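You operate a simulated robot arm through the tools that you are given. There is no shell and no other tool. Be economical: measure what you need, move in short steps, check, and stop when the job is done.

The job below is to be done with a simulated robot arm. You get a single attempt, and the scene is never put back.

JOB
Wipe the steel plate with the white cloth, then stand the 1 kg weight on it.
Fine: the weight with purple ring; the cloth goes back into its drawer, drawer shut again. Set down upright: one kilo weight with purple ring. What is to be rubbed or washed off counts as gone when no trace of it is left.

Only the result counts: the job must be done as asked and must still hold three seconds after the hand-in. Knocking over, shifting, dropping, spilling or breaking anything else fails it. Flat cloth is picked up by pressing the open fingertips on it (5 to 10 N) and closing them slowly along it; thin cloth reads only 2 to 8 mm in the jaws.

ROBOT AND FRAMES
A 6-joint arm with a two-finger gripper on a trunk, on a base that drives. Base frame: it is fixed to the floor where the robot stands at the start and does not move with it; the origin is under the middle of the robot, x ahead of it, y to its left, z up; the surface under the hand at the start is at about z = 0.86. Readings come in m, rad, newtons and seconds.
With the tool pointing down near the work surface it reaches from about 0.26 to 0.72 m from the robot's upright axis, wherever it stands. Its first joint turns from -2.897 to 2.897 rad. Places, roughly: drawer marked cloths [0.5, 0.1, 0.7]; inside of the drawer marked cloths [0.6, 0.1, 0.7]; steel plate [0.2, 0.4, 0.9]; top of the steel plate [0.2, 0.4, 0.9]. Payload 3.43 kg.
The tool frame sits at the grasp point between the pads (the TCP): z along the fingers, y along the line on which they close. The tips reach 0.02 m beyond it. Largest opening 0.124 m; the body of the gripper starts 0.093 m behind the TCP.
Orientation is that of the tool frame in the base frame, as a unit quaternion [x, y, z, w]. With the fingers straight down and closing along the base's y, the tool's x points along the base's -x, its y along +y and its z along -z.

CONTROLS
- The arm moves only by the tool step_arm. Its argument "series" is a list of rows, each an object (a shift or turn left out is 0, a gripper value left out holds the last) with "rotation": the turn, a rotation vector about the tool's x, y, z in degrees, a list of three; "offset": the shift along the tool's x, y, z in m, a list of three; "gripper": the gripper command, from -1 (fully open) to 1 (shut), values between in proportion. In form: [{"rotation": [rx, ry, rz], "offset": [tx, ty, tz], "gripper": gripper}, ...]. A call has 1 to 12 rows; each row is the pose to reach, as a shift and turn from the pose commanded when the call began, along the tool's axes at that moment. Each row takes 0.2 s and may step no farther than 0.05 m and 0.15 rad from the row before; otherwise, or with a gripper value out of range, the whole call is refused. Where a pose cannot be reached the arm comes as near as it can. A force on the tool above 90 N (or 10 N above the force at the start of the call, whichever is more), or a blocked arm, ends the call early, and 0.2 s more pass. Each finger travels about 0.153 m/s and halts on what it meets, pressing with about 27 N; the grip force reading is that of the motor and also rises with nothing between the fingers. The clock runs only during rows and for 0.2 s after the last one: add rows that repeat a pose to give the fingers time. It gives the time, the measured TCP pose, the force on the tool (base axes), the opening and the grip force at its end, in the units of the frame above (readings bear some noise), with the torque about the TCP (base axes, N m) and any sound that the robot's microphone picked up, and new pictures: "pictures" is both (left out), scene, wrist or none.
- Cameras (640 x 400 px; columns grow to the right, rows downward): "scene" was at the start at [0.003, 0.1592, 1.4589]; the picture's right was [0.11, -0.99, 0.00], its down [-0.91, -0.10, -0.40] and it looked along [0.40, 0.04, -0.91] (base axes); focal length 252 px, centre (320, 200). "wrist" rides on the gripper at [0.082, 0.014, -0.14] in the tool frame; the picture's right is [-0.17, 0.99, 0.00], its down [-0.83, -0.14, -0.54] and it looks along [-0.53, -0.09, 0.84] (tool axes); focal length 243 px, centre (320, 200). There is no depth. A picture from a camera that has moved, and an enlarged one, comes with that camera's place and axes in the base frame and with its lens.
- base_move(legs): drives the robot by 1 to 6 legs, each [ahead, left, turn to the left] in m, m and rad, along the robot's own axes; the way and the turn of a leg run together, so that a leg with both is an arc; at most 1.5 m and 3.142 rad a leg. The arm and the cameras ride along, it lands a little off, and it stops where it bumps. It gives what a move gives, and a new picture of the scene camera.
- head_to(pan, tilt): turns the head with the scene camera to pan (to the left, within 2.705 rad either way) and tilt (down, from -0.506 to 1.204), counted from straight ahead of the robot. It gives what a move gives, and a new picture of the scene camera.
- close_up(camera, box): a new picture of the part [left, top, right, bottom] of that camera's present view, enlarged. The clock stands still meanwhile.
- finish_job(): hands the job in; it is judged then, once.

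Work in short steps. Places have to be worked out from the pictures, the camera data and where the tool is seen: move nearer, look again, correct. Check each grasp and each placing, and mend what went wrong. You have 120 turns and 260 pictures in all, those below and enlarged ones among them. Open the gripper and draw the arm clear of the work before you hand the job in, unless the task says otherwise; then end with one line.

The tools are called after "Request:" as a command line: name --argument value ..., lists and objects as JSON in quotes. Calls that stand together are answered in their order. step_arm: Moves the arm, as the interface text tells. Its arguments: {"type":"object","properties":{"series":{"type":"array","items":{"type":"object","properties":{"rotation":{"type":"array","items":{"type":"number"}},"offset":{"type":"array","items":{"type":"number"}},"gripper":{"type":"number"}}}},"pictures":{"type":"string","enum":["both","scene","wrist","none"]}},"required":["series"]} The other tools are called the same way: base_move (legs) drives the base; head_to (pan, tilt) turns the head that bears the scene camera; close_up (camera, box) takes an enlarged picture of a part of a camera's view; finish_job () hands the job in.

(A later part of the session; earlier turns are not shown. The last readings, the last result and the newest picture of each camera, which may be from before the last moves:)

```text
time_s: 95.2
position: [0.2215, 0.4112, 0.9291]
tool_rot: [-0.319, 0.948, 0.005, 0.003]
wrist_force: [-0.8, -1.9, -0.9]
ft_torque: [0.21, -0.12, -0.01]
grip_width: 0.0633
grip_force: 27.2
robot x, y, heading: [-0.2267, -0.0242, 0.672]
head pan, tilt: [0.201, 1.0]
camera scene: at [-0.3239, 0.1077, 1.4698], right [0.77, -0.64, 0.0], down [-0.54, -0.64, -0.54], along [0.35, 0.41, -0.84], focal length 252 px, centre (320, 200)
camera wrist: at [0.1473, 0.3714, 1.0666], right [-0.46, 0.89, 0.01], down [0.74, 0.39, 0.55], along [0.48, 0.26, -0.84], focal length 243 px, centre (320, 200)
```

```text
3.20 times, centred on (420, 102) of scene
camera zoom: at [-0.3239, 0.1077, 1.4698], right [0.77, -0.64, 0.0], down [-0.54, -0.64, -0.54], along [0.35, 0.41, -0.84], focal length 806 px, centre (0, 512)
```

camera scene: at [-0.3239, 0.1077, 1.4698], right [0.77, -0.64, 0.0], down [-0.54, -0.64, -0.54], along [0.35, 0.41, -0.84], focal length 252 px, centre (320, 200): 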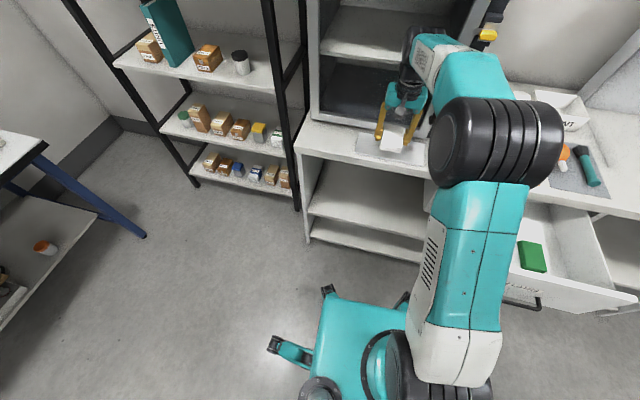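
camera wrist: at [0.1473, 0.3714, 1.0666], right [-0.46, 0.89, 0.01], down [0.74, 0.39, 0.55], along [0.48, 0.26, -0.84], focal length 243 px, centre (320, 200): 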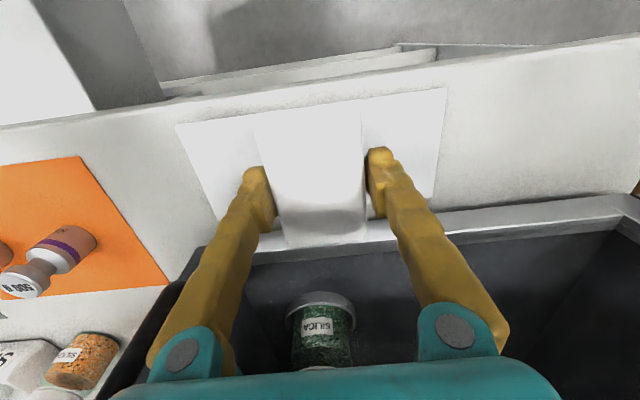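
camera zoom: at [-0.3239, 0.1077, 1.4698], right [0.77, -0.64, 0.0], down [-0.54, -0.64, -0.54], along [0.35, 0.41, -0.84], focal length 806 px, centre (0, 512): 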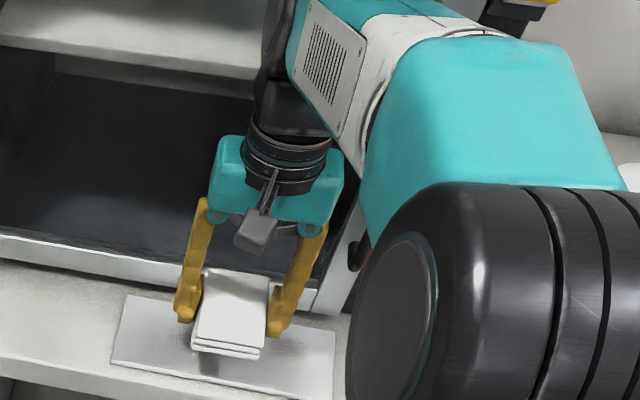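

I lift and pull the cloth back toward the robot so I can inspect the plate fully.

Request:
step_arm --series '[{"offset": [0.03, 0, -0.03]}, {"offset": [0.06, 0, -0.06]}, {"offset": [0.1, 0, -0.08]}, {"offset": [0.14, 0, -0.1]}, {"offset": [0.14, 0, -0.1]}]' --pictures "wrist"

Request:
close_up --camera "scene" --box '[340, 90, 468, 170]'

```text
time_s: 96.4
position: [0.1079, 0.3282, 1.0257]
tool_rot: [-0.318, 0.948, 0.004, 0.002]
wrist_force: [0.9, -1.7, -4.1]
ft_torque: [0.15, 0.08, 0.0]
grip_width: 0.0635
grip_force: 27.0
robot x, y, heading: [-0.2266, -0.0255, 0.673]
head pan, tilt: [0.201, 1.0]
camera wrist: at [0.034, 0.2872, 1.1649], right [-0.46, 0.89, 0.01], down [0.75, 0.38, 0.54], along [0.48, 0.26, -0.84], focal length 243 px, centre (320, 200)
```

wrist: 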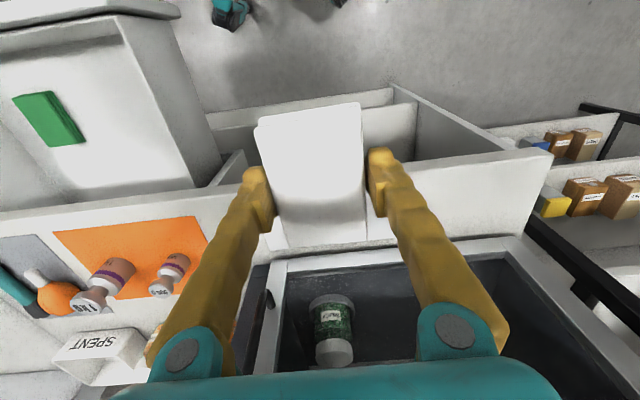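

```text
5.00 times, centred on (404, 130) of scene
camera zoom: at [-0.3218, 0.113, 1.4706], right [0.77, -0.64, 0.0], down [-0.54, -0.64, -0.54], along [0.35, 0.41, -0.84], focal length 1260 px, centre (-100, 550)
```

zoom: 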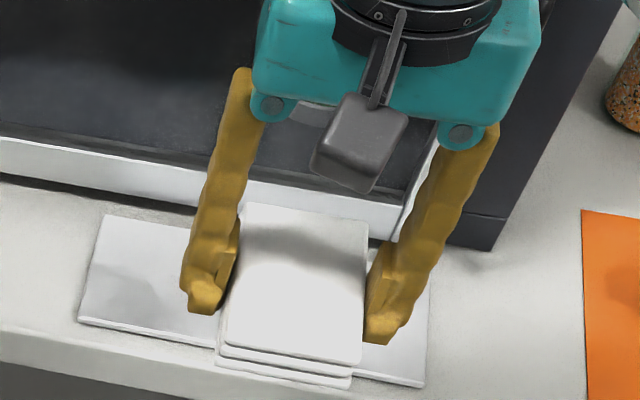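

Still occluded; I shift the hand right 0.17 m (high and well in front) and look.

Request:
step_arm --series '[{"offset": [0, -0.045, -0.01]}, {"offset": [0.01, -0.09, -0.02]}, {"offset": [0.01, -0.135, -0.02]}, {"offset": [0.01, -0.17, -0.02]}, {"offset": [0.01, -0.17, -0.02]}]' --pictures "none"

Request:
close_up --camera "scene" --box '[340, 110, 436, 170]'

Request:
close_up --camera "wrist" --box '[300, 0, 640, 300]'

```text
time_s: 97.6
position: [0.1969, 0.1816, 1.0473]
tool_rot: [-0.318, 0.948, 0.005, 0.002]
wrist_force: [-2.0, -1.9, -1.6]
ft_torque: [0.23, -0.25, 0.0]
grip_width: 0.0634
grip_force: 27.6
robot x, y, heading: [-0.2287, -0.0176, 0.67]
head pan, tilt: [0.201, 1.0]
```

```text
6.67 times, centred on (388, 140) of scene
camera zoom: at [-0.3281, 0.1161, 1.4698], right [0.76, -0.65, 0.0], down [-0.54, -0.64, -0.54], along [0.35, 0.41, -0.84], focal length 1680 px, centre (-133, 600)
```

zoom: 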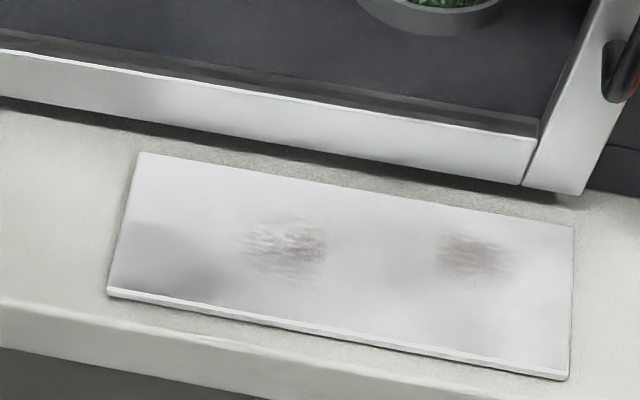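

```text
1.33 times, centred on (470, 150) of wrist
camera zoom: at [0.1223, 0.1417, 1.1848], right [-0.46, 0.89, 0.01], down [0.75, 0.38, 0.54], along [0.48, 0.26, -0.84], focal length 324 px, centre (120, 267)
```

zoom: 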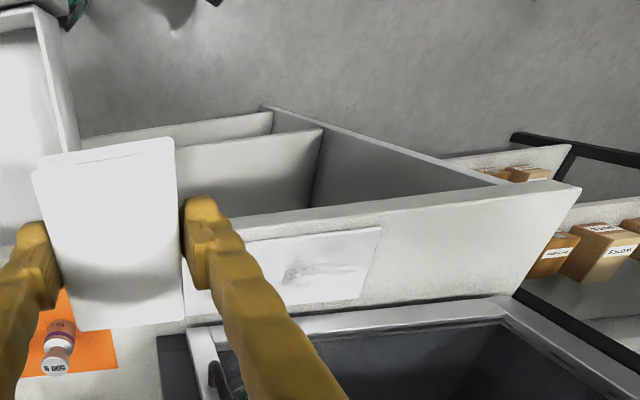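

Two faint patches remain: left at (n 0.43, t 0.23), right at (n 0.45, t 0.14); the middle is clean. I first return to the left patch.

Request:
step_arm --series '[{"offset": [0, 0.045, 0.01]}, {"offset": [0, 0.09, 0.02]}, {"offset": [0, 0.135, 0.03]}, {"offset": [-0.01, 0.18, 0.04]}, {"offset": [-0.045, 0.202, 0.05]}, {"offset": [-0.085, 0.202, 0.07]}, {"offset": [-0.125, 0.202, 0.09]}, {"offset": [-0.16, 0.202, 0.117]}, {"offset": [-0.162, 0.202, 0.117]}]' --pictures "wrist"

Request:
step_arm --series '[{"offset": [0, 0, 0.015]}, {"offset": [0, 0, 0.03]}, {"offset": [0, 0, 0.036]}, {"offset": [0, 0, 0.036]}]' --pictures "none"

```text
time_s: 99.6
position: [0.2115, 0.4414, 0.9303]
tool_rot: [-0.317, 0.948, 0.004, 0.003]
wrist_force: [0.7, 1.5, -1.0]
ft_torque: [-0.12, 0.0, 0.03]
grip_width: 0.0633
grip_force: 26.9
robot x, y, heading: [-0.2296, -0.0201, 0.667]
head pan, tilt: [0.201, 1.0]
camera wrist: at [0.1385, 0.4014, 1.0688], right [-0.46, 0.89, 0.01], down [0.75, 0.38, 0.54], along [0.48, 0.26, -0.84], focal length 243 px, centre (320, 200)
```

wrist: 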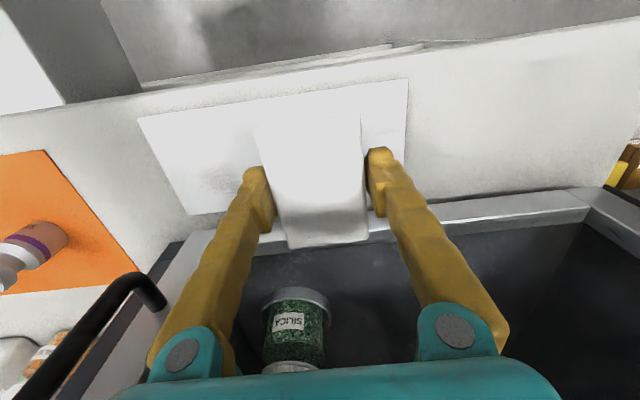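

```text
time_s: 100.6
position: [0.2086, 0.4421, 0.8961]
tool_rot: [-0.315, 0.949, 0.005, 0.004]
wrist_force: [2.4, -0.6, 2.2]
ft_torque: [0.03, 0.28, 0.02]
grip_width: 0.0637
grip_force: 27.1
robot x, y, heading: [-0.2379, -0.0277, 0.668]
head pan, tilt: [0.201, 1.0]
```

Request:
step_arm --series '[{"offset": [0, 0, 0.004]}, {"offset": [0, 0, 0.004]}]' --pictures "none"

Request:
step_arm --series '[{"offset": [0, 0, 0.003]}, {"offset": [0, 0, 0.003]}]' --pictures "none"

Request:
step_arm --series '[{"offset": [0, 0, 0.002]}, {"offset": [0, 0, 0.002]}]' --pictures "none"

```text
time_s: 101.2
position: [0.2107, 0.4466, 0.8892]
tool_rot: [-0.317, 0.948, 0.005, 0.004]
wrist_force: [1.6, -0.8, 0.2]
ft_torque: [0.08, 0.13, 0.0]
grip_width: 0.0632
grip_force: 27.3
robot x, y, heading: [-0.2283, -0.0242, 0.671]
head pan, tilt: [0.201, 1.0]
```

```text
time_s: 101.8
position: [0.2128, 0.4459, 0.888]
tool_rot: [-0.319, 0.948, 0.004, 0.002]
wrist_force: [-2.1, -0.9, 3.5]
ft_torque: [0.12, -0.26, 0.0]
grip_width: 0.0634
grip_force: 26.6
robot x, y, heading: [-0.2318, -0.0126, 0.667]
head pan, tilt: [0.201, 1.0]
```

```text
time_s: 102.4
position: [0.2106, 0.4429, 0.8874]
tool_rot: [-0.318, 0.948, 0.006, 0.002]
wrist_force: [3.1, 0.5, 0.2]
ft_torque: [-0.09, 0.19, 0.03]
grip_width: 0.0632
grip_force: 26.7
robot x, y, heading: [-0.2289, -0.0171, 0.668]
head pan, tilt: [0.201, 1.0]
```

Request:
step_arm --series '[{"offset": [0, 0, 0.002]}, {"offset": [0, 0, 0.002]}]' --pictures "none"

Request:
step_arm --series '[{"offset": [0, 0, 0.002]}, {"offset": [0, 0, 0.002]}]' --pictures "none"

```text
time_s: 103.0
position: [0.2107, 0.4408, 0.8871]
tool_rot: [-0.319, 0.948, 0.007, 0.006]
wrist_force: [-0.5, -2.1, 42.3]
ft_torque: [-1.37, -0.9, -0.56]
grip_width: 0.0634
grip_force: 26.9
robot x, y, heading: [-0.2198, -0.0313, 0.673]
head pan, tilt: [0.201, 1.0]
```

```text
time_s: 103.6
position: [0.2099, 0.4463, 0.8876]
tool_rot: [-0.322, 0.947, 0.006, 0.008]
wrist_force: [14.8, -14.7, 25.9]
ft_torque: [-1.19, -0.59, 0.11]
grip_width: 0.0635
grip_force: 27.1
robot x, y, heading: [-0.2313, -0.027, 0.67]
head pan, tilt: [0.201, 1.0]
```

Pressing with ~25–40 N on the left patch; I scrub left-right around it, easing slightly.

Request:
step_arm --series '[{"offset": [0, 0.01, -0.001]}, {"offset": [0, 0.025, -0.001]}, {"offset": [0, 0.01, -0.001]}, {"offset": [0, -0.01, -0.001]}, {"offset": [0, -0.025, -0.001]}, {"offset": [0, -0.01, -0.001]}, {"offset": [0, 0.01, -0.001]}, {"offset": [0, 0.025, -0.001]}, {"offset": [0, 0.01, -0.001]}, {"offset": [0, -0.01, -0.001]}, {"offset": [0, -0.03, -0.001]}, {"offset": [0, -0.03, -0.001]}]' --pictures "wrist"

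```text
time_s: 106.2
position: [0.232, 0.4182, 0.8876]
tool_rot: [-0.317, 0.948, 0.007, 0.009]
wrist_force: [-8.7, 23.0, 27.7]
ft_torque: [-0.68, -0.91, 0.17]
grip_width: 0.0631
grip_force: 27.0
robot x, y, heading: [-0.2309, -0.021, 0.676]
head pan, tilt: [0.201, 1.0]
camera wrist: at [0.1555, 0.3762, 1.025], right [-0.46, 0.89, 0.01], down [0.74, 0.38, 0.56], along [0.49, 0.26, -0.83], focal length 243 px, centre (320, 200)
```

wrist: 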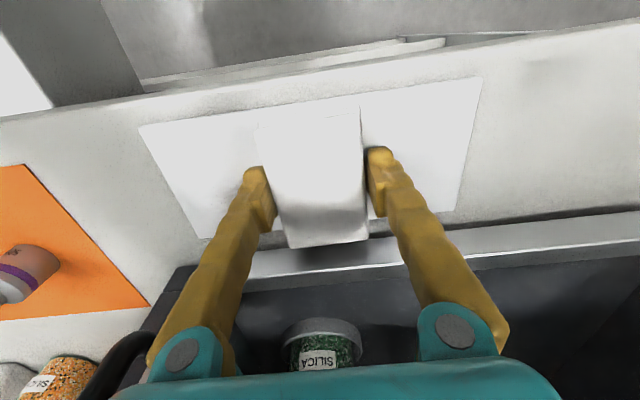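

Left side looks clean. For the right patch I lift, lean the tool 12° away from the chamber (wrist toward robot), and approach t≈0.155.

Request:
step_arm --series '[{"offset": [0.01, 0, -0.015]}, {"offset": [0.02, 0, -0.025]}, {"rotation": [0, -6, 0], "offset": [0.03, 0, -0.03]}, {"rotation": [0, -12, 0], "offset": [0.03, -0.02, -0.03]}, {"rotation": [0, -14, 0], "offset": [0.02, -0.046, -0.03]}, {"rotation": [0, -14, 0], "offset": [0.008, -0.046, -0.03]}, {"rotation": [0, -14, 0], "offset": [-0.004, -0.046, -0.03]}, {"rotation": [0, -14, 0], "offset": [-0.004, -0.046, -0.03]}]'

```text
time_s: 108.0
position: [0.263, 0.3852, 0.9103]
tool_rot: [-0.315, 0.941, 0.044, 0.117]
wrist_force: [1.6, -3.3, -6.4]
ft_torque: [0.53, -0.02, 0.13]
grip_width: 0.0635
grip_force: 27.7
robot x, y, heading: [-0.2261, -0.0231, 0.67]
head pan, tilt: [0.201, 1.0]
camera scene: at [-0.3193, 0.1138, 1.4692], right [0.76, -0.65, 0.0], down [-0.55, -0.64, -0.54], along [0.35, 0.41, -0.84], focal length 252 px, centre (320, 200)
camera wrist: at [0.1633, 0.3256, 1.0256], right [-0.47, 0.88, 0.05], down [0.62, 0.29, 0.73], along [0.63, 0.37, -0.68], focal length 243 px, centre (320, 200)
```

scene: 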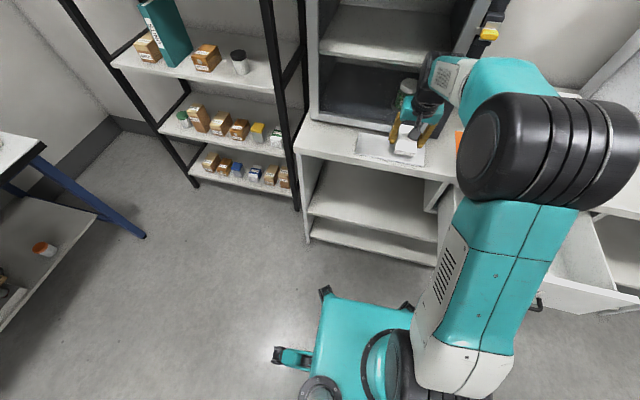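
wrist: 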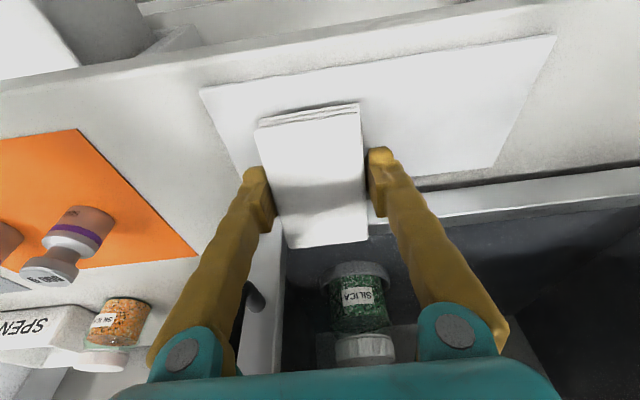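

No collision here; the rest of the plate looks clean. Descend vertically to contact.

Request:
step_arm --series '[{"offset": [0.0024, 0, 0.0097]}, {"offset": [0.0024, 0, 0.0097]}]' --pictures "none"

Request:
step_arm --series '[{"offset": [0.0007, 0, 0.0029]}, {"offset": [0.0007, 0, 0.0029]}]' --pictures "none"

Request:
step_arm --series '[{"offset": [0.0007, 0, 0.0029]}, {"offset": [0.0007, 0, 0.0029]}]' --pictures "none"

```text
time_s: 108.6
position: [0.2562, 0.3913, 0.9013]
tool_rot: [-0.317, 0.94, 0.043, 0.117]
wrist_force: [-1.4, 1.1, -9.4]
ft_torque: [-0.07, -0.34, -0.11]
grip_width: 0.0633
grip_force: 26.8
robot x, y, heading: [-0.2256, -0.0226, 0.674]
head pan, tilt: [0.201, 1.0]
```

```text
time_s: 109.2
position: [0.2626, 0.3849, 0.9007]
tool_rot: [-0.314, 0.941, 0.045, 0.119]
wrist_force: [1.3, -1.0, 5.6]
ft_torque: [0.03, 0.28, 0.08]
grip_width: 0.0633
grip_force: 27.3
robot x, y, heading: [-0.2269, -0.0215, 0.666]
head pan, tilt: [0.201, 1.0]
```

```text
time_s: 109.8
position: [0.2581, 0.3854, 0.8969]
tool_rot: [-0.316, 0.94, 0.043, 0.119]
wrist_force: [2.9, 1.9, -1.3]
ft_torque: [-0.13, 0.1, 0.01]
grip_width: 0.0633
grip_force: 27.0
robot x, y, heading: [-0.2265, -0.0171, 0.672]
head pan, tilt: [0.201, 1.0]
```

Request:
step_arm --series '[{"offset": [0.0007, 0, 0.0029]}, {"offset": [0.0007, 0, 0.0029]}]' --pictures "none"

Request:
step_arm --series '[{"offset": [0.0007, 0, 0.0029]}, {"offset": [0.0007, 0, 0.0029]}]' --pictures "none"

Request:
step_arm --series '[{"offset": [0.0005, 0, 0.002]}, {"offset": [0.0005, 0, 0.002]}]' --pictures "none"

```text
time_s: 110.4
position: [0.2559, 0.3873, 0.8942]
tool_rot: [-0.316, 0.941, 0.042, 0.118]
wrist_force: [-3.4, -2.2, -2.6]
ft_torque: [0.26, -0.31, -0.01]
grip_width: 0.0636
grip_force: 26.7
robot x, y, heading: [-0.2339, -0.0278, 0.669]
head pan, tilt: [0.201, 1.0]
```

```text
time_s: 111.0
position: [0.261, 0.3859, 0.8892]
tool_rot: [-0.319, 0.939, 0.043, 0.12]
wrist_force: [2.6, 5.2, 0.8]
ft_torque: [-0.52, 0.34, 0.0]
grip_width: 0.0635
grip_force: 27.2
robot x, y, heading: [-0.231, -0.0214, 0.677]
head pan, tilt: [0.201, 1.0]
```

```text
time_s: 111.6
position: [0.2623, 0.3853, 0.8899]
tool_rot: [-0.314, 0.941, 0.043, 0.117]
wrist_force: [-2.2, -1.1, 2.8]
ft_torque: [0.01, -0.12, -0.01]
grip_width: 0.0632
grip_force: 26.5
robot x, y, heading: [-0.2291, -0.0213, 0.664]
head pan, tilt: [0.201, 1.0]
```

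Request:
step_arm --series '[{"offset": [0.0005, 0, 0.002]}, {"offset": [0.0005, 0, 0.002]}]' --pictures "none"

Request:
step_arm --series '[{"offset": [0.0005, 0, 0.002]}, {"offset": [0.0005, 0, 0.002]}]' --pictures "wrist"

```text
time_s: 112.2
position: [0.2594, 0.3877, 0.8906]
tool_rot: [-0.315, 0.94, 0.044, 0.119]
wrist_force: [-9.4, -5.2, 43.2]
ft_torque: [-1.54, -0.35, -0.5]
grip_width: 0.0634
grip_force: 27.3
robot x, y, heading: [-0.2311, -0.0182, 0.665]
head pan, tilt: [0.201, 1.0]
```

```text
time_s: 112.8
position: [0.2592, 0.3874, 0.889]
tool_rot: [-0.316, 0.94, 0.045, 0.119]
wrist_force: [-31.6, -10.8, 74.4]
ft_torque: [-2.86, -0.45, -1.47]
grip_width: 0.0631
grip_force: 26.9
robot x, y, heading: [-0.2297, -0.0224, 0.673]
head pan, tilt: [0.201, 1.0]
camera wrist: at [0.1598, 0.3274, 1.0027], right [-0.47, 0.88, 0.05], down [0.62, 0.29, 0.73], along [0.63, 0.37, -0.68], focal length 243 px, centre (320, 200)
```

wrist: 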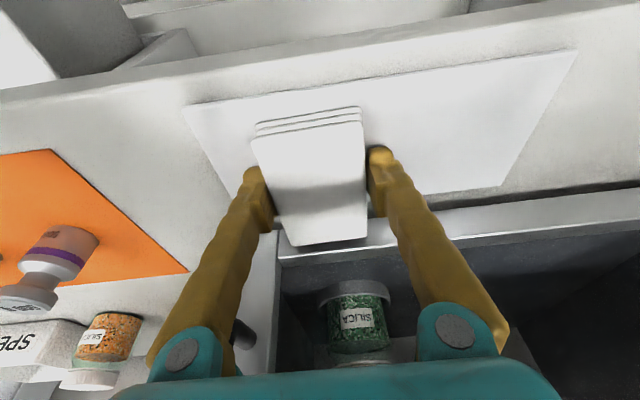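

74 N is too much; ease 2 mm, then scrub sideways ±1.5 cm.

Request:
step_arm --series '[{"offset": [-0.0005, 0, -0.002]}, {"offset": [-0.0005, 0.012, -0.002]}, {"offset": [-0.0005, 0, -0.002]}, {"offset": [-0.0005, -0.012, -0.002]}, {"offset": [-0.0005, 0, -0.002]}, {"offset": [-0.0005, 0.012, -0.002]}, {"offset": [-0.0005, 0, -0.002]}, {"offset": [-0.0005, -0.012, -0.002]}, {"offset": [-0.0005, -0.012, -0.002]}]' --pictures "wrist"

```text
time_s: 114.8
position: [0.2673, 0.3798, 0.8893]
tool_rot: [-0.317, 0.94, 0.046, 0.121]
wrist_force: [-17.7, 17.8, 35.7]
ft_torque: [-0.79, -0.43, -0.27]
grip_width: 0.063
grip_force: 27.1
robot x, y, heading: [-0.228, -0.0202, 0.676]
head pan, tilt: [0.201, 1.0]
camera wrist: at [0.168, 0.3192, 1.0027], right [-0.47, 0.88, 0.05], down [0.62, 0.29, 0.73], along [0.63, 0.38, -0.68], focal length 243 px, centre (320, 200)
```

wrist: 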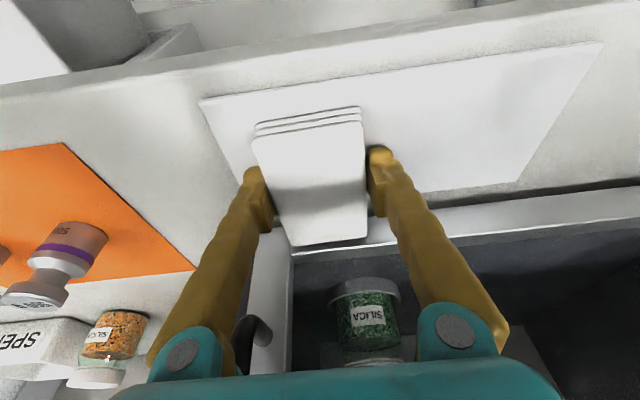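

One more short scrub, then lift away and inspect.

Request:
step_arm --series '[{"offset": [0, 0.015, 0]}, {"offset": [0, 0.03, 0]}, {"offset": [-0.005, 0.03, 0]}, {"offset": [-0.005, 0.015, 0]}, {"offset": [-0.005, 0, 0]}, {"offset": [-0.005, 0.02, 0]}, {"offset": [-0.003, 0.04, 0]}, {"offset": [0.01, 0.05, -0.02]}, {"offset": [0.04, 0.05, -0.05]}, {"offset": [0.08, 0.05, -0.07]}]' --pictures "none"

Request:
step_arm --series '[{"offset": [0.04, 0, -0.02]}, {"offset": [0.08, -0.02, -0.04]}, {"offset": [0.08, -0.065, -0.06]}, {"offset": [0.08, -0.11, -0.06]}, {"offset": [0.08, -0.155, -0.06]}, {"offset": [0.08, -0.2, -0.06]}, {"offset": [0.08, -0.2, -0.06]}]' --pictures "none"

Request:
close_up --camera "scene" --box '[340, 110, 436, 170]'

```text
time_s: 117.0
position: [0.1564, 0.3617, 0.938]
tool_rot: [-0.317, 0.94, 0.044, 0.119]
wrist_force: [1.4, 0.3, 3.3]
ft_torque: [-0.11, 0.11, 0.02]
grip_width: 0.0634
grip_force: 26.6
robot x, y, heading: [-0.2315, -0.0249, 0.675]
head pan, tilt: [0.201, 1.0]
```

```text
time_s: 118.6
position: [0.2109, 0.1455, 0.9737]
tool_rot: [-0.317, 0.94, 0.044, 0.115]
wrist_force: [-2.8, 2.4, 1.5]
ft_torque: [-0.23, -0.27, -0.08]
grip_width: 0.0635
grip_force: 27.0
robot x, y, heading: [-0.2275, -0.0219, 0.671]
head pan, tilt: [0.201, 1.0]
```

```text
6.67 times, centred on (388, 140) of scene
camera zoom: at [-0.3206, 0.1129, 1.4712], right [0.77, -0.64, 0.0], down [-0.54, -0.64, -0.54], along [0.35, 0.41, -0.84], focal length 1680 px, centre (-133, 600)
```

zoom: 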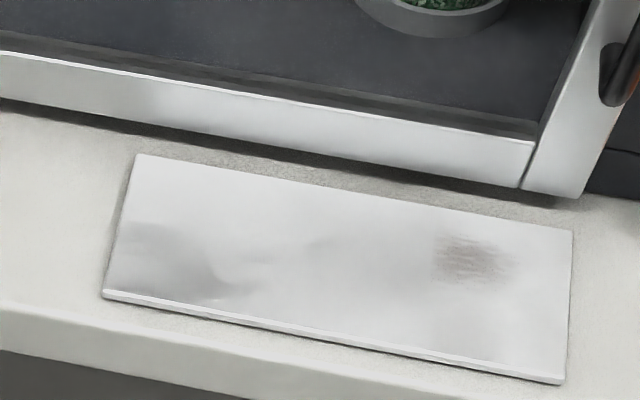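

The left is clean; the right patch at (n 0.45, t 0.14) remains because the leaned pad lifted there. I return the tool to vertical (pad flat) and instead yaw it ~25° so the gripper's right end swings away from the handle.

Request:
step_arm --series '[{"rotation": [0, 7, 0], "offset": [-0.004, 0, -0.015]}, {"rotation": [0, 14, 0], "offset": [-0.007, 0, -0.029]}, {"rotation": [0, 14, 0], "offset": [-0.007, 0, -0.029]}]' --pictures "none"

Request:
step_arm --series '[{"rotation": [0, 0, 8], "offset": [0, 0.04, 0]}, {"rotation": [0, 0, 16], "offset": [0, 0.085, 0.01]}, {"rotation": [0, 0, 24], "offset": [0, 0.13, 0.02]}, {"rotation": [0, 0, 24], "offset": [-0.01, 0.175, 0.03]}, {"rotation": [0, 0, 24], "offset": [-0.05, 0.18, 0.04]}, {"rotation": [0, 0, 24], "offset": [-0.09, 0.18, 0.05]}, {"rotation": [0, 0, 24], "offset": [-0.13, 0.18, 0.06]}, {"rotation": [0, 0, 24], "offset": [-0.165, 0.18, 0.07]}, {"rotation": [0, 0, 24], "offset": [-0.165, 0.18, 0.07]}]'

```text
time_s: 119.4
position: [0.2068, 0.141, 1.0003]
tool_rot: [-0.32, 0.947, 0.004, 0.003]
wrist_force: [3.7, -0.2, -6.8]
ft_torque: [0.02, 0.25, 0.01]
grip_width: 0.0636
grip_force: 26.7
robot x, y, heading: [-0.2314, -0.0282, 0.675]
head pan, tilt: [0.201, 1.0]
```

```text
time_s: 121.4
position: [0.2335, 0.3876, 0.9335]
tool_rot: [-0.114, 0.993, 0.005, 0.0]
wrist_force: [3.6, -0.2, -1.0]
ft_torque: [0.04, 0.39, -0.01]
grip_width: 0.0634
grip_force: 27.0
robot x, y, heading: [-0.2302, -0.0326, 0.672]
head pan, tilt: [0.201, 1.0]
camera scene: at [-0.3236, 0.1, 1.4712], right [0.76, -0.65, 0.0], down [-0.54, -0.64, -0.54], along [0.35, 0.41, -0.84], focal length 252 px, centre (320, 200)
camera wrist: at [0.1499, 0.3813, 1.0734], right [-0.06, 1.0, 0.01], down [0.84, 0.05, 0.54], along [0.54, 0.04, -0.84], focal length 243 px, centre (320, 200)
```

scene: 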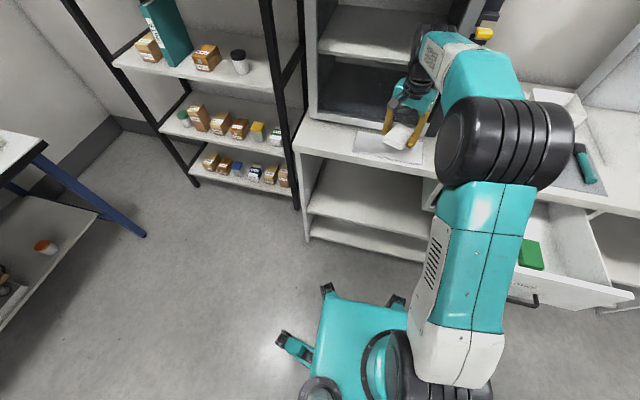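
wrist: 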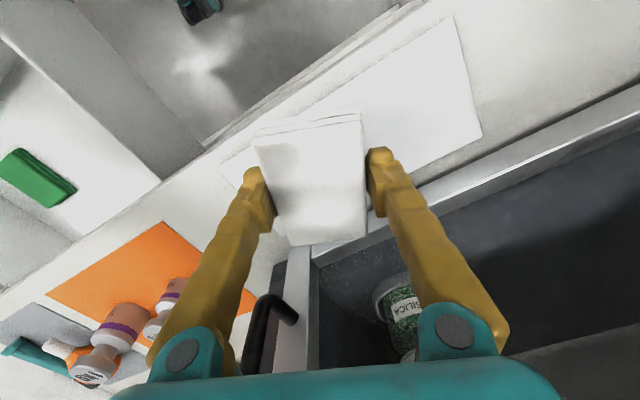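

I shift to (n 0.44, t 0.148) in small steps at height, then descend near contact.

Request:
step_arm --series '[{"offset": [-0.012, -0.006, 0]}, {"offset": [-0.024, -0.012, 0]}, {"offset": [-0.034, -0.0185, 0]}, {"offset": [-0.034, -0.0185, 0.02]}, {"offset": [-0.034, -0.0185, 0.036]}, {"offset": [-0.034, -0.0185, 0.036]}]'

Request:
step_arm --series '[{"offset": [0, 0, 0.004]}, {"offset": [0, 0, 0.007]}, {"offset": [0, 0, 0.007]}]' --pictures "none"

```text
time_s: 122.8
position: [0.2714, 0.3764, 0.8974]
tool_rot: [-0.112, 0.994, 0.004, 0.002]
wrist_force: [2.6, -1.5, -1.0]
ft_torque: [0.31, 0.3, -0.01]
grip_width: 0.065
grip_force: 26.5
robot x, y, heading: [-0.2298, -0.0204, 0.664]
head pan, tilt: [0.201, 1.0]
camera scene: at [-0.3242, 0.1166, 1.4701], right [0.76, -0.65, 0.0], down [-0.55, -0.64, -0.54], along [0.35, 0.41, -0.84], focal length 252 px, centre (320, 200)
camera wrist: at [0.1878, 0.3698, 1.0372], right [-0.06, 1.0, 0.01], down [0.84, 0.04, 0.54], along [0.54, 0.04, -0.84], focal length 243 px, centre (320, 200)
```

scene: 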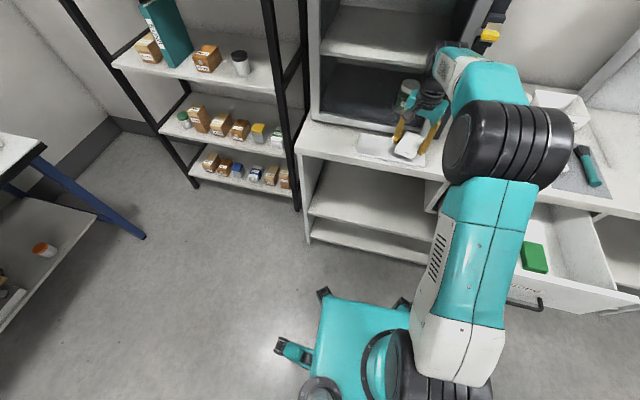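
wrist: 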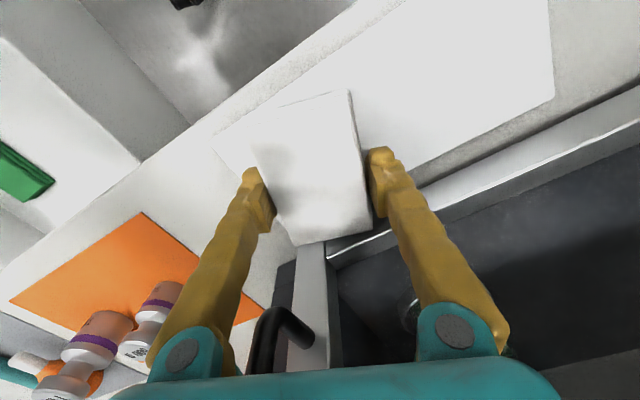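

```text
time_s: 123.6
position: [0.2695, 0.375, 0.8905]
tool_rot: [-0.113, 0.994, 0.005, 0.002]
wrist_force: [2.7, -1.1, 1.4]
ft_torque: [0.3, 0.41, 0.03]
grip_width: 0.0647
grip_force: 27.1
robot x, y, heading: [-0.229, -0.0218, 0.665]
head pan, tilt: [0.201, 1.0]
```

The pad brushed the chamber frame and turned slightly in the grip but is still held. I pull back 8 mm and lower to contact.

Request:
step_arm --series '[{"offset": [0.008, -0.002, 0]}, {"offset": [0.008, -0.002, 0.002]}, {"offset": [0.008, -0.002, 0.002]}]' --pictures "none"

Request:
step_arm --series '[{"offset": [0, 0, 0.002]}, {"offset": [0, 0, 0.002]}]' --pictures "none"

Request:
step_arm --series '[{"offset": [0, 0, 0.0015]}, {"offset": [0, 0, 0.0015]}]' --pictures "wrist"

```text
time_s: 124.4
position: [0.2605, 0.3691, 0.8894]
tool_rot: [-0.117, 0.993, 0.006, 0.0]
wrist_force: [-3.0, -0.7, -1.7]
ft_torque: [0.15, -0.23, 0.0]
grip_width: 0.0641
grip_force: 27.1
robot x, y, heading: [-0.2271, -0.0235, 0.672]
head pan, tilt: [0.201, 1.0]
```

```text
time_s: 125.0
position: [0.2569, 0.3766, 0.8897]
tool_rot: [-0.115, 0.993, 0.004, 0.0]
wrist_force: [-3.2, -1.9, 0.9]
ft_torque: [0.2, -0.46, -0.01]
grip_width: 0.0642
grip_force: 26.9
robot x, y, heading: [-0.2317, -0.0139, 0.669]
head pan, tilt: [0.201, 1.0]
```

```text
time_s: 125.6
position: [0.2612, 0.3689, 0.8879]
tool_rot: [-0.113, 0.994, 0.006, 0.003]
wrist_force: [6.4, 2.3, 11.9]
ft_torque: [-0.44, 0.11, 0.38]
grip_width: 0.064
grip_force: 26.4
robot x, y, heading: [-0.2337, -0.0337, 0.662]
head pan, tilt: [0.201, 1.0]
camera wrist: at [0.178, 0.3615, 1.0261], right [-0.06, 1.0, 0.01], down [0.84, 0.04, 0.54], along [0.54, 0.04, -0.84], focal length 243 px, centre (320, 200)
```

wrist: 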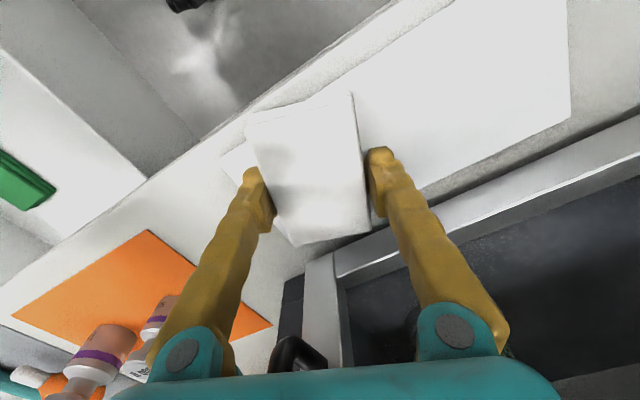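

Contact at 12 N, pad over the patch. Press slightly more and scrub along the plate.

Request:
step_arm --series '[{"offset": [0, 0, 0.0015]}, {"offset": [0.0038, 0.0092, 0.002]}, {"offset": [0.0077, 0.0185, 0.002]}, {"offset": [0.0038, 0.0092, 0.002]}, {"offset": [0, 0, 0.002]}, {"offset": [-0.003, -0.0074, 0.002]}, {"offset": [0, 0, 0.002]}, {"offset": [0.0038, 0.0092, 0.002]}, {"offset": [0.0077, 0.0185, 0.002]}, {"offset": [0.0038, 0.0092, 0.002]}, {"offset": [0, 0, 0.002]}, {"offset": [-0.003, -0.0074, 0.002]}]' --pictures "wrist"

```text
time_s: 128.2
position: [0.2595, 0.3726, 0.8869]
tool_rot: [-0.116, 0.993, 0.005, 0.001]
wrist_force: [-21.2, 3.9, 45.5]
ft_torque: [-1.59, 0.0, -0.24]
grip_width: 0.063
grip_force: 26.7
robot x, y, heading: [-0.23, -0.0263, 0.68]
head pan, tilt: [0.201, 1.0]
camera wrist: at [0.1755, 0.365, 1.0262], right [-0.07, 1.0, 0.01], down [0.84, 0.05, 0.54], along [0.54, 0.04, -0.84], focal length 243 px, centre (320, 200)
```

wrist: 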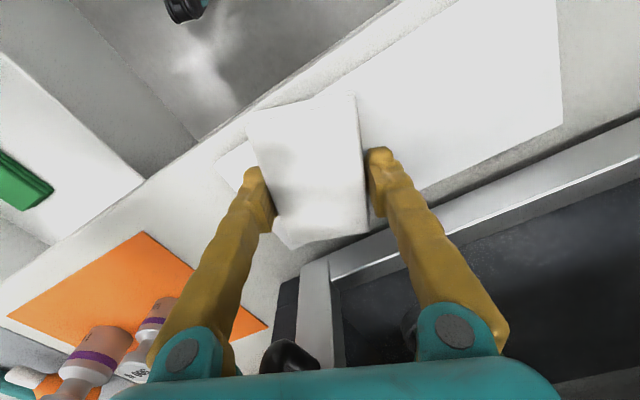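

One more scrub slightly further in, then lift away to inspect.

Request:
step_arm --series '[{"offset": [-0.005, 0.002, -0.0005]}, {"offset": [-0.001, 0.012, -0.0005]}, {"offset": [0.003, 0.021, -0.0005]}, {"offset": [-0.001, 0.012, -0.0005]}, {"offset": [-0.005, 0.002, -0.0005]}, {"offset": [-0.001, 0.012, -0.0005]}, {"offset": [0.003, 0.021, -0.0005]}, {"offset": [0.02, 0.021, -0.02]}, {"offset": [0.06, 0.015, -0.04]}, {"offset": [0.1, 0.01, -0.06]}]' --pictures "none"

Request:
step_arm --series '[{"offset": [0.03, -0.02, -0.02]}, {"offset": [0.03, -0.065, -0.04]}, {"offset": [0.01, -0.11, -0.05]}, {"offset": [0.0, -0.155, -0.05]}, {"offset": [-0.01, -0.2, -0.05]}, {"offset": [-0.01, -0.2, -0.05]}]' --pictures "none"

Request:
close_up --camera "scene" --box '[340, 110, 436, 170]'

```text
time_s: 130.4
position: [0.1637, 0.3604, 0.9397]
tool_rot: [-0.116, 0.993, 0.004, 0.001]
wrist_force: [-2.3, -0.2, -0.1]
ft_torque: [0.07, -0.31, -0.02]
grip_width: 0.0631
grip_force: 27.3
robot x, y, heading: [-0.2258, -0.0189, 0.67]
head pan, tilt: [0.201, 1.0]
```

```text
refused: row 3 steps farther than a row can; nothing moved
```

```text
6.67 times, centred on (388, 140) of scene
camera zoom: at [-0.3214, 0.1188, 1.4702], right [0.76, -0.65, 0.0], down [-0.54, -0.64, -0.54], along [0.35, 0.41, -0.84], focal length 1680 px, centre (-133, 600)
```

zoom: 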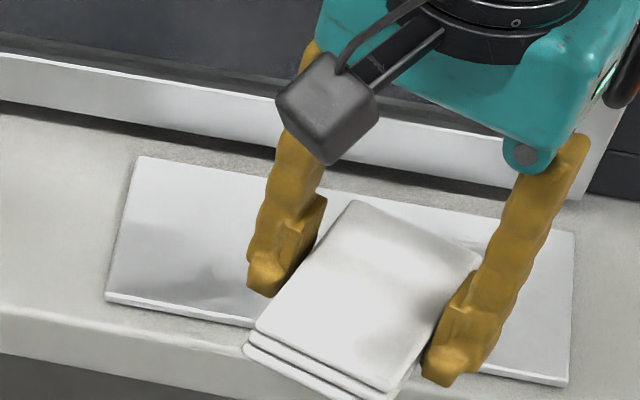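

Row too large; I redo the sideways retreat with smaller rows.

Request:
step_arm --series '[{"offset": [0.03, -0.02, -0.02]}, {"offset": [0.03, -0.06, -0.035]}, {"offset": [0.02, -0.1, -0.045]}, {"offset": [0.01, -0.14, -0.05]}, {"offset": [0.0, -0.18, -0.05]}, {"offset": [0.0, -0.21, -0.05]}, {"offset": [0.0, -0.21, -0.05]}]' --pictures "none"

Request:
close_up --camera "scene" --box '[340, 110, 436, 170]'

```text
time_s: 132.0
position: [0.2153, 0.1483, 0.9895]
tool_rot: [-0.115, 0.993, 0.005, -0.001]
wrist_force: [-2.1, -3.4, -9.8]
ft_torque: [0.4, -0.32, -0.02]
grip_width: 0.0635
grip_force: 26.7
robot x, y, heading: [-0.2224, -0.0215, 0.674]
head pan, tilt: [0.201, 1.0]
```

```text
6.67 times, centred on (388, 140) of scene
camera zoom: at [-0.3189, 0.1152, 1.4702], right [0.77, -0.64, 0.0], down [-0.54, -0.65, -0.54], along [0.35, 0.41, -0.84], focal length 1680 px, centre (-133, 600)
```

zoom: 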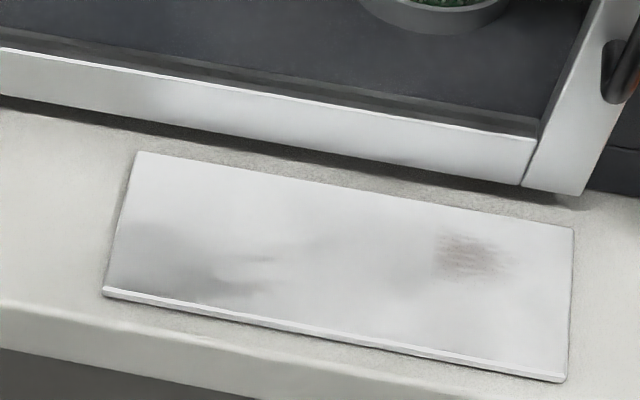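

The right patch persists, slightly fainter. I look at the pad's attitude in the jaws.

Request:
close_up --camera "scene" --box '[400, 50, 560, 190]'

Request:
close_up --camera "wrist" --box '[200, 80, 420, 280]'

```text
2.86 times, centred on (480, 120) of scene
camera zoom: at [-0.3189, 0.1152, 1.4702], right [0.77, -0.64, 0.0], down [-0.54, -0.65, -0.54], along [0.35, 0.41, -0.84], focal length 720 px, centre (-137, 429)
```

zoom: 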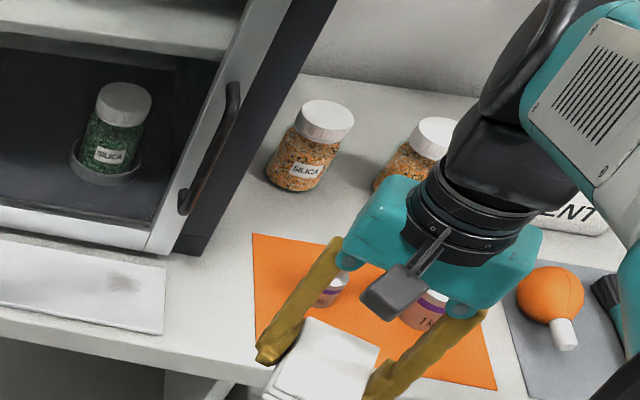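

```text
2.00 times, centred on (310, 180) of wrist
camera zoom: at [0.133, 0.1417, 1.1295], right [-0.06, 1.0, 0.01], down [0.84, 0.05, 0.54], along [0.53, 0.04, -0.84], focal length 485 px, centre (340, 240)
```

zoom: 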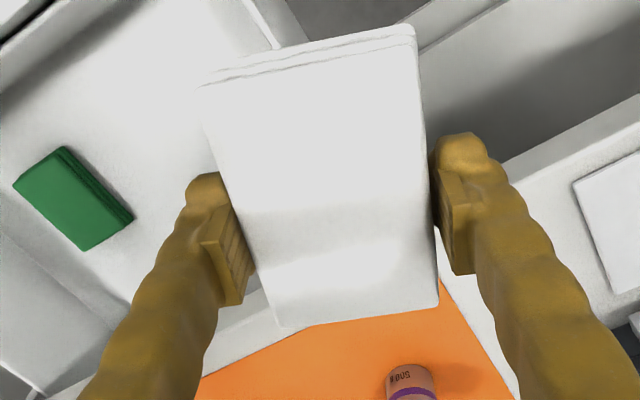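

The pad is flat and centred, but its bottom is about level with the fingertips, so the tips carry the force. I'll lean +8° so the pad's far edge leads, with the TCP kept at n≈0.413 (yaw kept to avoid the handle).

Request:
step_arm --series '[{"offset": [0.0, 0.045, 0]}, {"offset": [0.0, 0.09, 0.005]}, {"rotation": [0, 4, 0], "offset": [0.0, 0.135, 0.015]}, {"rotation": [0, 8, 0], "offset": [0, 0.175, 0.025]}, {"rotation": [0, 8, 0], "offset": [-0.02, 0.2055, 0.04]}, {"rotation": [0, 8, 0], "offset": [-0.05, 0.2055, 0.055]}, {"rotation": [0, 8, 0], "offset": [-0.08, 0.2055, 0.07]}, {"rotation": [0, 8, 0], "offset": [-0.08, 0.2055, 0.07]}]'

```text
time_s: 133.8
position: [0.2431, 0.3711, 0.9253]
tool_rot: [-0.115, 0.991, -0.007, -0.07]
wrist_force: [-4.2, -2.7, 1.0]
ft_torque: [0.35, -0.46, -0.08]
grip_width: 0.0637
grip_force: 27.4
robot x, y, heading: [-0.2298, -0.0169, 0.667]
head pan, tilt: [0.201, 1.0]
camera scene: at [-0.3277, 0.1215, 1.4711], right [0.76, -0.65, 0.0], down [-0.55, -0.64, -0.54], along [0.35, 0.41, -0.84], focal length 252 px, centre (320, 200)
camera wrist: at [0.1791, 0.3684, 1.0739], right [-0.07, 1.0, -0.02], down [0.91, 0.07, 0.42], along [0.42, 0.01, -0.91], focal length 243 px, centre (320, 200)
```

scene: 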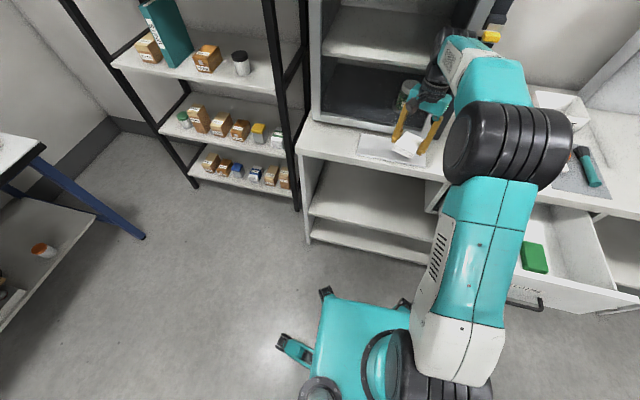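
wrist: 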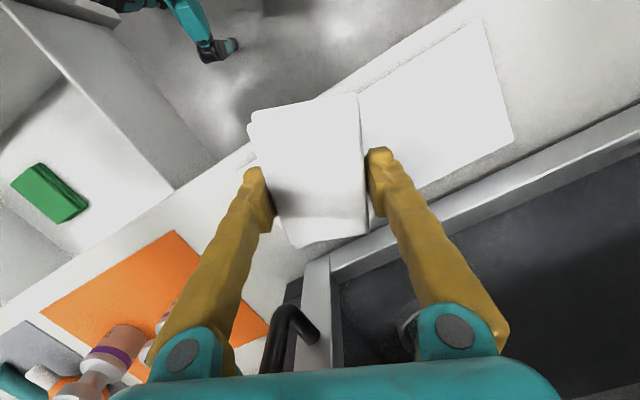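

In position. Descend vertically to contact.

Request:
step_arm --series '[{"offset": [-0.0018, -0.004, 0.013]}, {"offset": [-0.0036, -0.004, 0.026]}, {"offset": [-0.0036, -0.004, 0.026]}]' --pictures "none"

Request:
step_arm --series '[{"offset": [-0.0004, 0, 0.003]}, {"offset": [-0.0004, 0, 0.003]}]' --pictures "none"

Request:
step_arm --series '[{"offset": [-0.0004, 0, 0.003]}, {"offset": [-0.0004, 0, 0.003]}]' --pictures "none"

Request:
step_arm --series '[{"offset": [-0.0003, 0, 0.002]}, {"offset": [-0.0003, 0, 0.002]}]' --pictures "none"

```text
time_s: 134.6
position: [0.245, 0.3655, 0.8984]
tool_rot: [-0.115, 0.991, -0.002, -0.067]
wrist_force: [0.8, 2.0, 6.0]
ft_torque: [-0.16, -0.03, 0.0]
grip_width: 0.0633
grip_force: 26.7
robot x, y, heading: [-0.2331, -0.019, 0.673]
head pan, tilt: [0.201, 1.0]
```

```text
time_s: 135.2
position: [0.2468, 0.3645, 0.8946]
tool_rot: [-0.116, 0.991, -0.004, -0.068]
wrist_force: [-3.3, 1.1, -2.7]
ft_torque: [-0.08, -0.31, 0.0]
grip_width: 0.0635
grip_force: 27.1
robot x, y, heading: [-0.2252, -0.0218, 0.667]
head pan, tilt: [0.201, 1.0]
```

```text
time_s: 135.8
position: [0.2447, 0.3637, 0.8901]
tool_rot: [-0.113, 0.991, -0.004, -0.069]
wrist_force: [-1.7, -3.9, 0.4]
ft_torque: [0.39, -0.26, -0.04]
grip_width: 0.0637
grip_force: 26.5
robot x, y, heading: [-0.2339, -0.0217, 0.665]
head pan, tilt: [0.201, 1.0]
```

```text
time_s: 136.4
position: [0.2434, 0.3635, 0.89]
tool_rot: [-0.114, 0.991, -0.004, -0.068]
wrist_force: [-4.5, -0.4, 15.7]
ft_torque: [0.2, -0.42, 0.09]
grip_width: 0.0632
grip_force: 27.5
robot x, y, heading: [-0.2309, -0.0257, 0.674]
head pan, tilt: [0.201, 1.0]
```

Contact ~15 N with the far edge. Press 1 mm more and scrub over the patch both ways.

Request:
step_arm --series '[{"offset": [0, 0, 0.001]}, {"offset": [0.002, 0.012, 0.0015]}, {"offset": [0, 0, 0.0015]}, {"offset": [-0.004, -0.012, 0.0015]}, {"offset": [-0.008, 0, 0.0015]}, {"offset": [-0.008, 0.012, 0.0015]}, {"offset": [-0.008, 0, 0.0015]}, {"offset": [-0.008, -0.01, 0.0015]}, {"offset": [-0.014, 0, 0.0015]}, {"offset": [-0.012, 0.012, 0.0015]}, {"offset": [-0.006, 0.0, 0.0015]}, {"offset": [0.004, 0.0, 0.0015]}]' --pictures "wrist"

```text
time_s: 139.0
position: [0.239, 0.3589, 0.8892]
tool_rot: [-0.111, 0.992, -0.001, -0.067]
wrist_force: [1.7, 19.9, 18.5]
ft_torque: [-0.92, -0.81, 0.68]
grip_width: 0.0634
grip_force: 27.3
robot x, y, heading: [-0.2355, -0.0213, 0.69]
head pan, tilt: [0.201, 1.0]
camera wrist: at [0.1748, 0.3563, 1.0374], right [-0.06, 1.0, -0.01], down [0.9, 0.05, 0.42], along [0.42, 0.02, -0.91], focal length 243 px, centre (320, 200)
```

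wrist: 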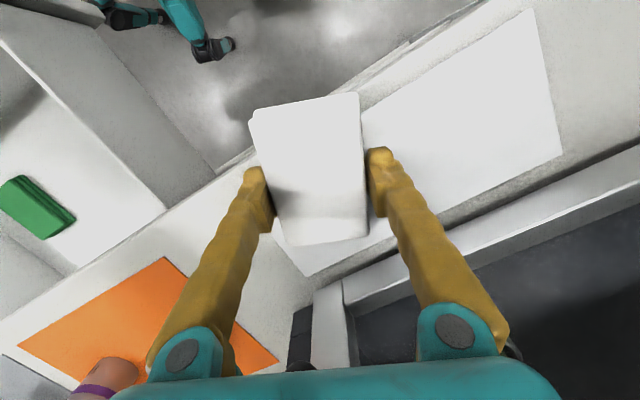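

I lift, retreat and inspect again.

Request:
step_arm --series '[{"offset": [0.005, 0, -0.02]}, {"offset": [0.04, 0, -0.04]}, {"offset": [0.08, 0, -0.06]}, {"offset": [0.1, -0.03, -0.08]}, {"offset": [0.1, -0.075, -0.08]}, {"offset": [0.09, -0.12, -0.08]}, {"offset": [0.08, -0.165, -0.08]}, {"offset": [0.08, -0.2, -0.08]}, {"offset": [0.08, -0.2, -0.08]}]' --pictures "none"

Request:
close_up --camera "scene" --box '[340, 110, 436, 170]'

```text
time_s: 141.0
position: [0.2219, 0.1482, 0.9747]
tool_rot: [-0.115, 0.991, -0.002, -0.067]
wrist_force: [2.1, 0.0, 0.5]
ft_torque: [0.06, 0.2, 0.03]
grip_width: 0.0634
grip_force: 27.3
robot x, y, heading: [-0.2285, -0.0273, 0.679]
head pan, tilt: [0.201, 1.0]
```

```text
6.67 times, centred on (388, 140) of scene
camera zoom: at [-0.3224, 0.1073, 1.4695], right [0.77, -0.64, 0.0], down [-0.54, -0.65, -0.54], along [0.35, 0.42, -0.84], focal length 1680 px, centre (-133, 600)
```

zoom: 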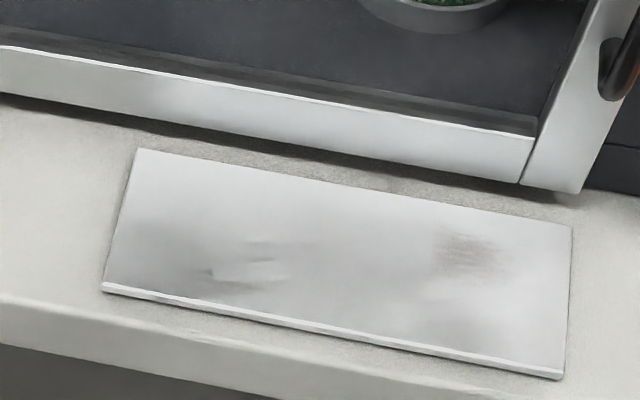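

The patch faded only slightly: contact isn't reaching there well. I'll set the pad on the clean left part of the plate and regrip it nearer its far end and higher, so the cloth protrudes below the tips and I can press right over the patch.

Request:
step_arm --series '[{"rotation": [0, -4, 0], "offset": [0, 0.045, 0]}, {"rotation": [0, -8, 0], "offset": [0, 0.09, 0]}, {"rotation": [0, -8, 0], "offset": [0, 0.135, 0.005]}, {"rotation": [0, -8, 0], "offset": [0, 0.18, 0.01]}, {"rotation": [0, -8, 0], "offset": [0, 0.225, 0.02]}, {"rotation": [0, -8, 0], "offset": [-0.01, 0.265, 0.03]}, {"rotation": [0, -8, 0], "offset": [-0.03, 0.282, 0.045]}, {"rotation": [0, -8, 0], "offset": [-0.043, 0.282, 0.06]}, {"rotation": [0, -8, 0], "offset": [-0.043, 0.282, 0.06]}]' --pictures "wrist"

```text
time_s: 143.0
position: [0.1919, 0.4346, 0.9166]
tool_rot: [-0.115, 0.993, 0.005, 0.002]
wrist_force: [1.3, 0.1, -0.1]
ft_torque: [-0.1, 0.07, -0.01]
grip_width: 0.0634
grip_force: 27.2
robot x, y, heading: [-0.2267, -0.0253, 0.67]
head pan, tilt: [0.201, 1.0]
camera wrist: at [0.1086, 0.427, 1.0551], right [-0.07, 1.0, 0.01], down [0.84, 0.05, 0.54], along [0.54, 0.05, -0.84], focal length 243 px, centre (320, 200)
```

wrist: 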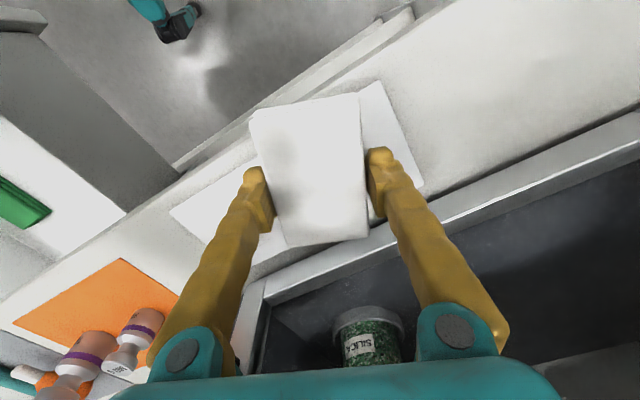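

Request:
step_arm --series '[{"offset": [0, 0, 0.012]}, {"offset": [0, 0, 0.024]}, {"offset": [0, 0, 0.024]}]' --pictures "none"

Request:
step_arm --series '[{"offset": [0, 0, 0.003]}, {"offset": [0, 0, 0.003]}]' --pictures "none"

Request:
step_arm --series '[{"offset": [0, 0, 0.002]}, {"offset": [0, 0, 0.002]}]' --pictures "none"

```text
time_s: 143.8
position: [0.1921, 0.4331, 0.8923]
tool_rot: [-0.112, 0.994, 0.005, 0.001]
wrist_force: [1.0, -0.3, 1.2]
ft_torque: [-0.07, 0.09, 0.01]
grip_width: 0.0635
grip_force: 26.4
robot x, y, heading: [-0.2307, -0.0217, 0.664]
head pan, tilt: [0.201, 1.0]
```

```text
time_s: 144.4
position: [0.1909, 0.438, 0.8888]
tool_rot: [-0.118, 0.993, 0.006, 0.002]
wrist_force: [0.6, 3.9, -1.6]
ft_torque: [-0.44, 0.09, -0.01]
grip_width: 0.0636
grip_force: 27.0
robot x, y, heading: [-0.2262, -0.0167, 0.668]
head pan, tilt: [0.201, 1.0]
```

```text
time_s: 145.0
position: [0.1897, 0.4332, 0.8877]
tool_rot: [-0.113, 0.994, 0.004, 0.001]
wrist_force: [-12.6, -7.6, 36.6]
ft_torque: [-1.53, -0.07, -0.06]
grip_width: 0.0636
grip_force: 26.9
robot x, y, heading: [-0.2275, -0.0214, 0.669]
head pan, tilt: [0.201, 1.0]
```

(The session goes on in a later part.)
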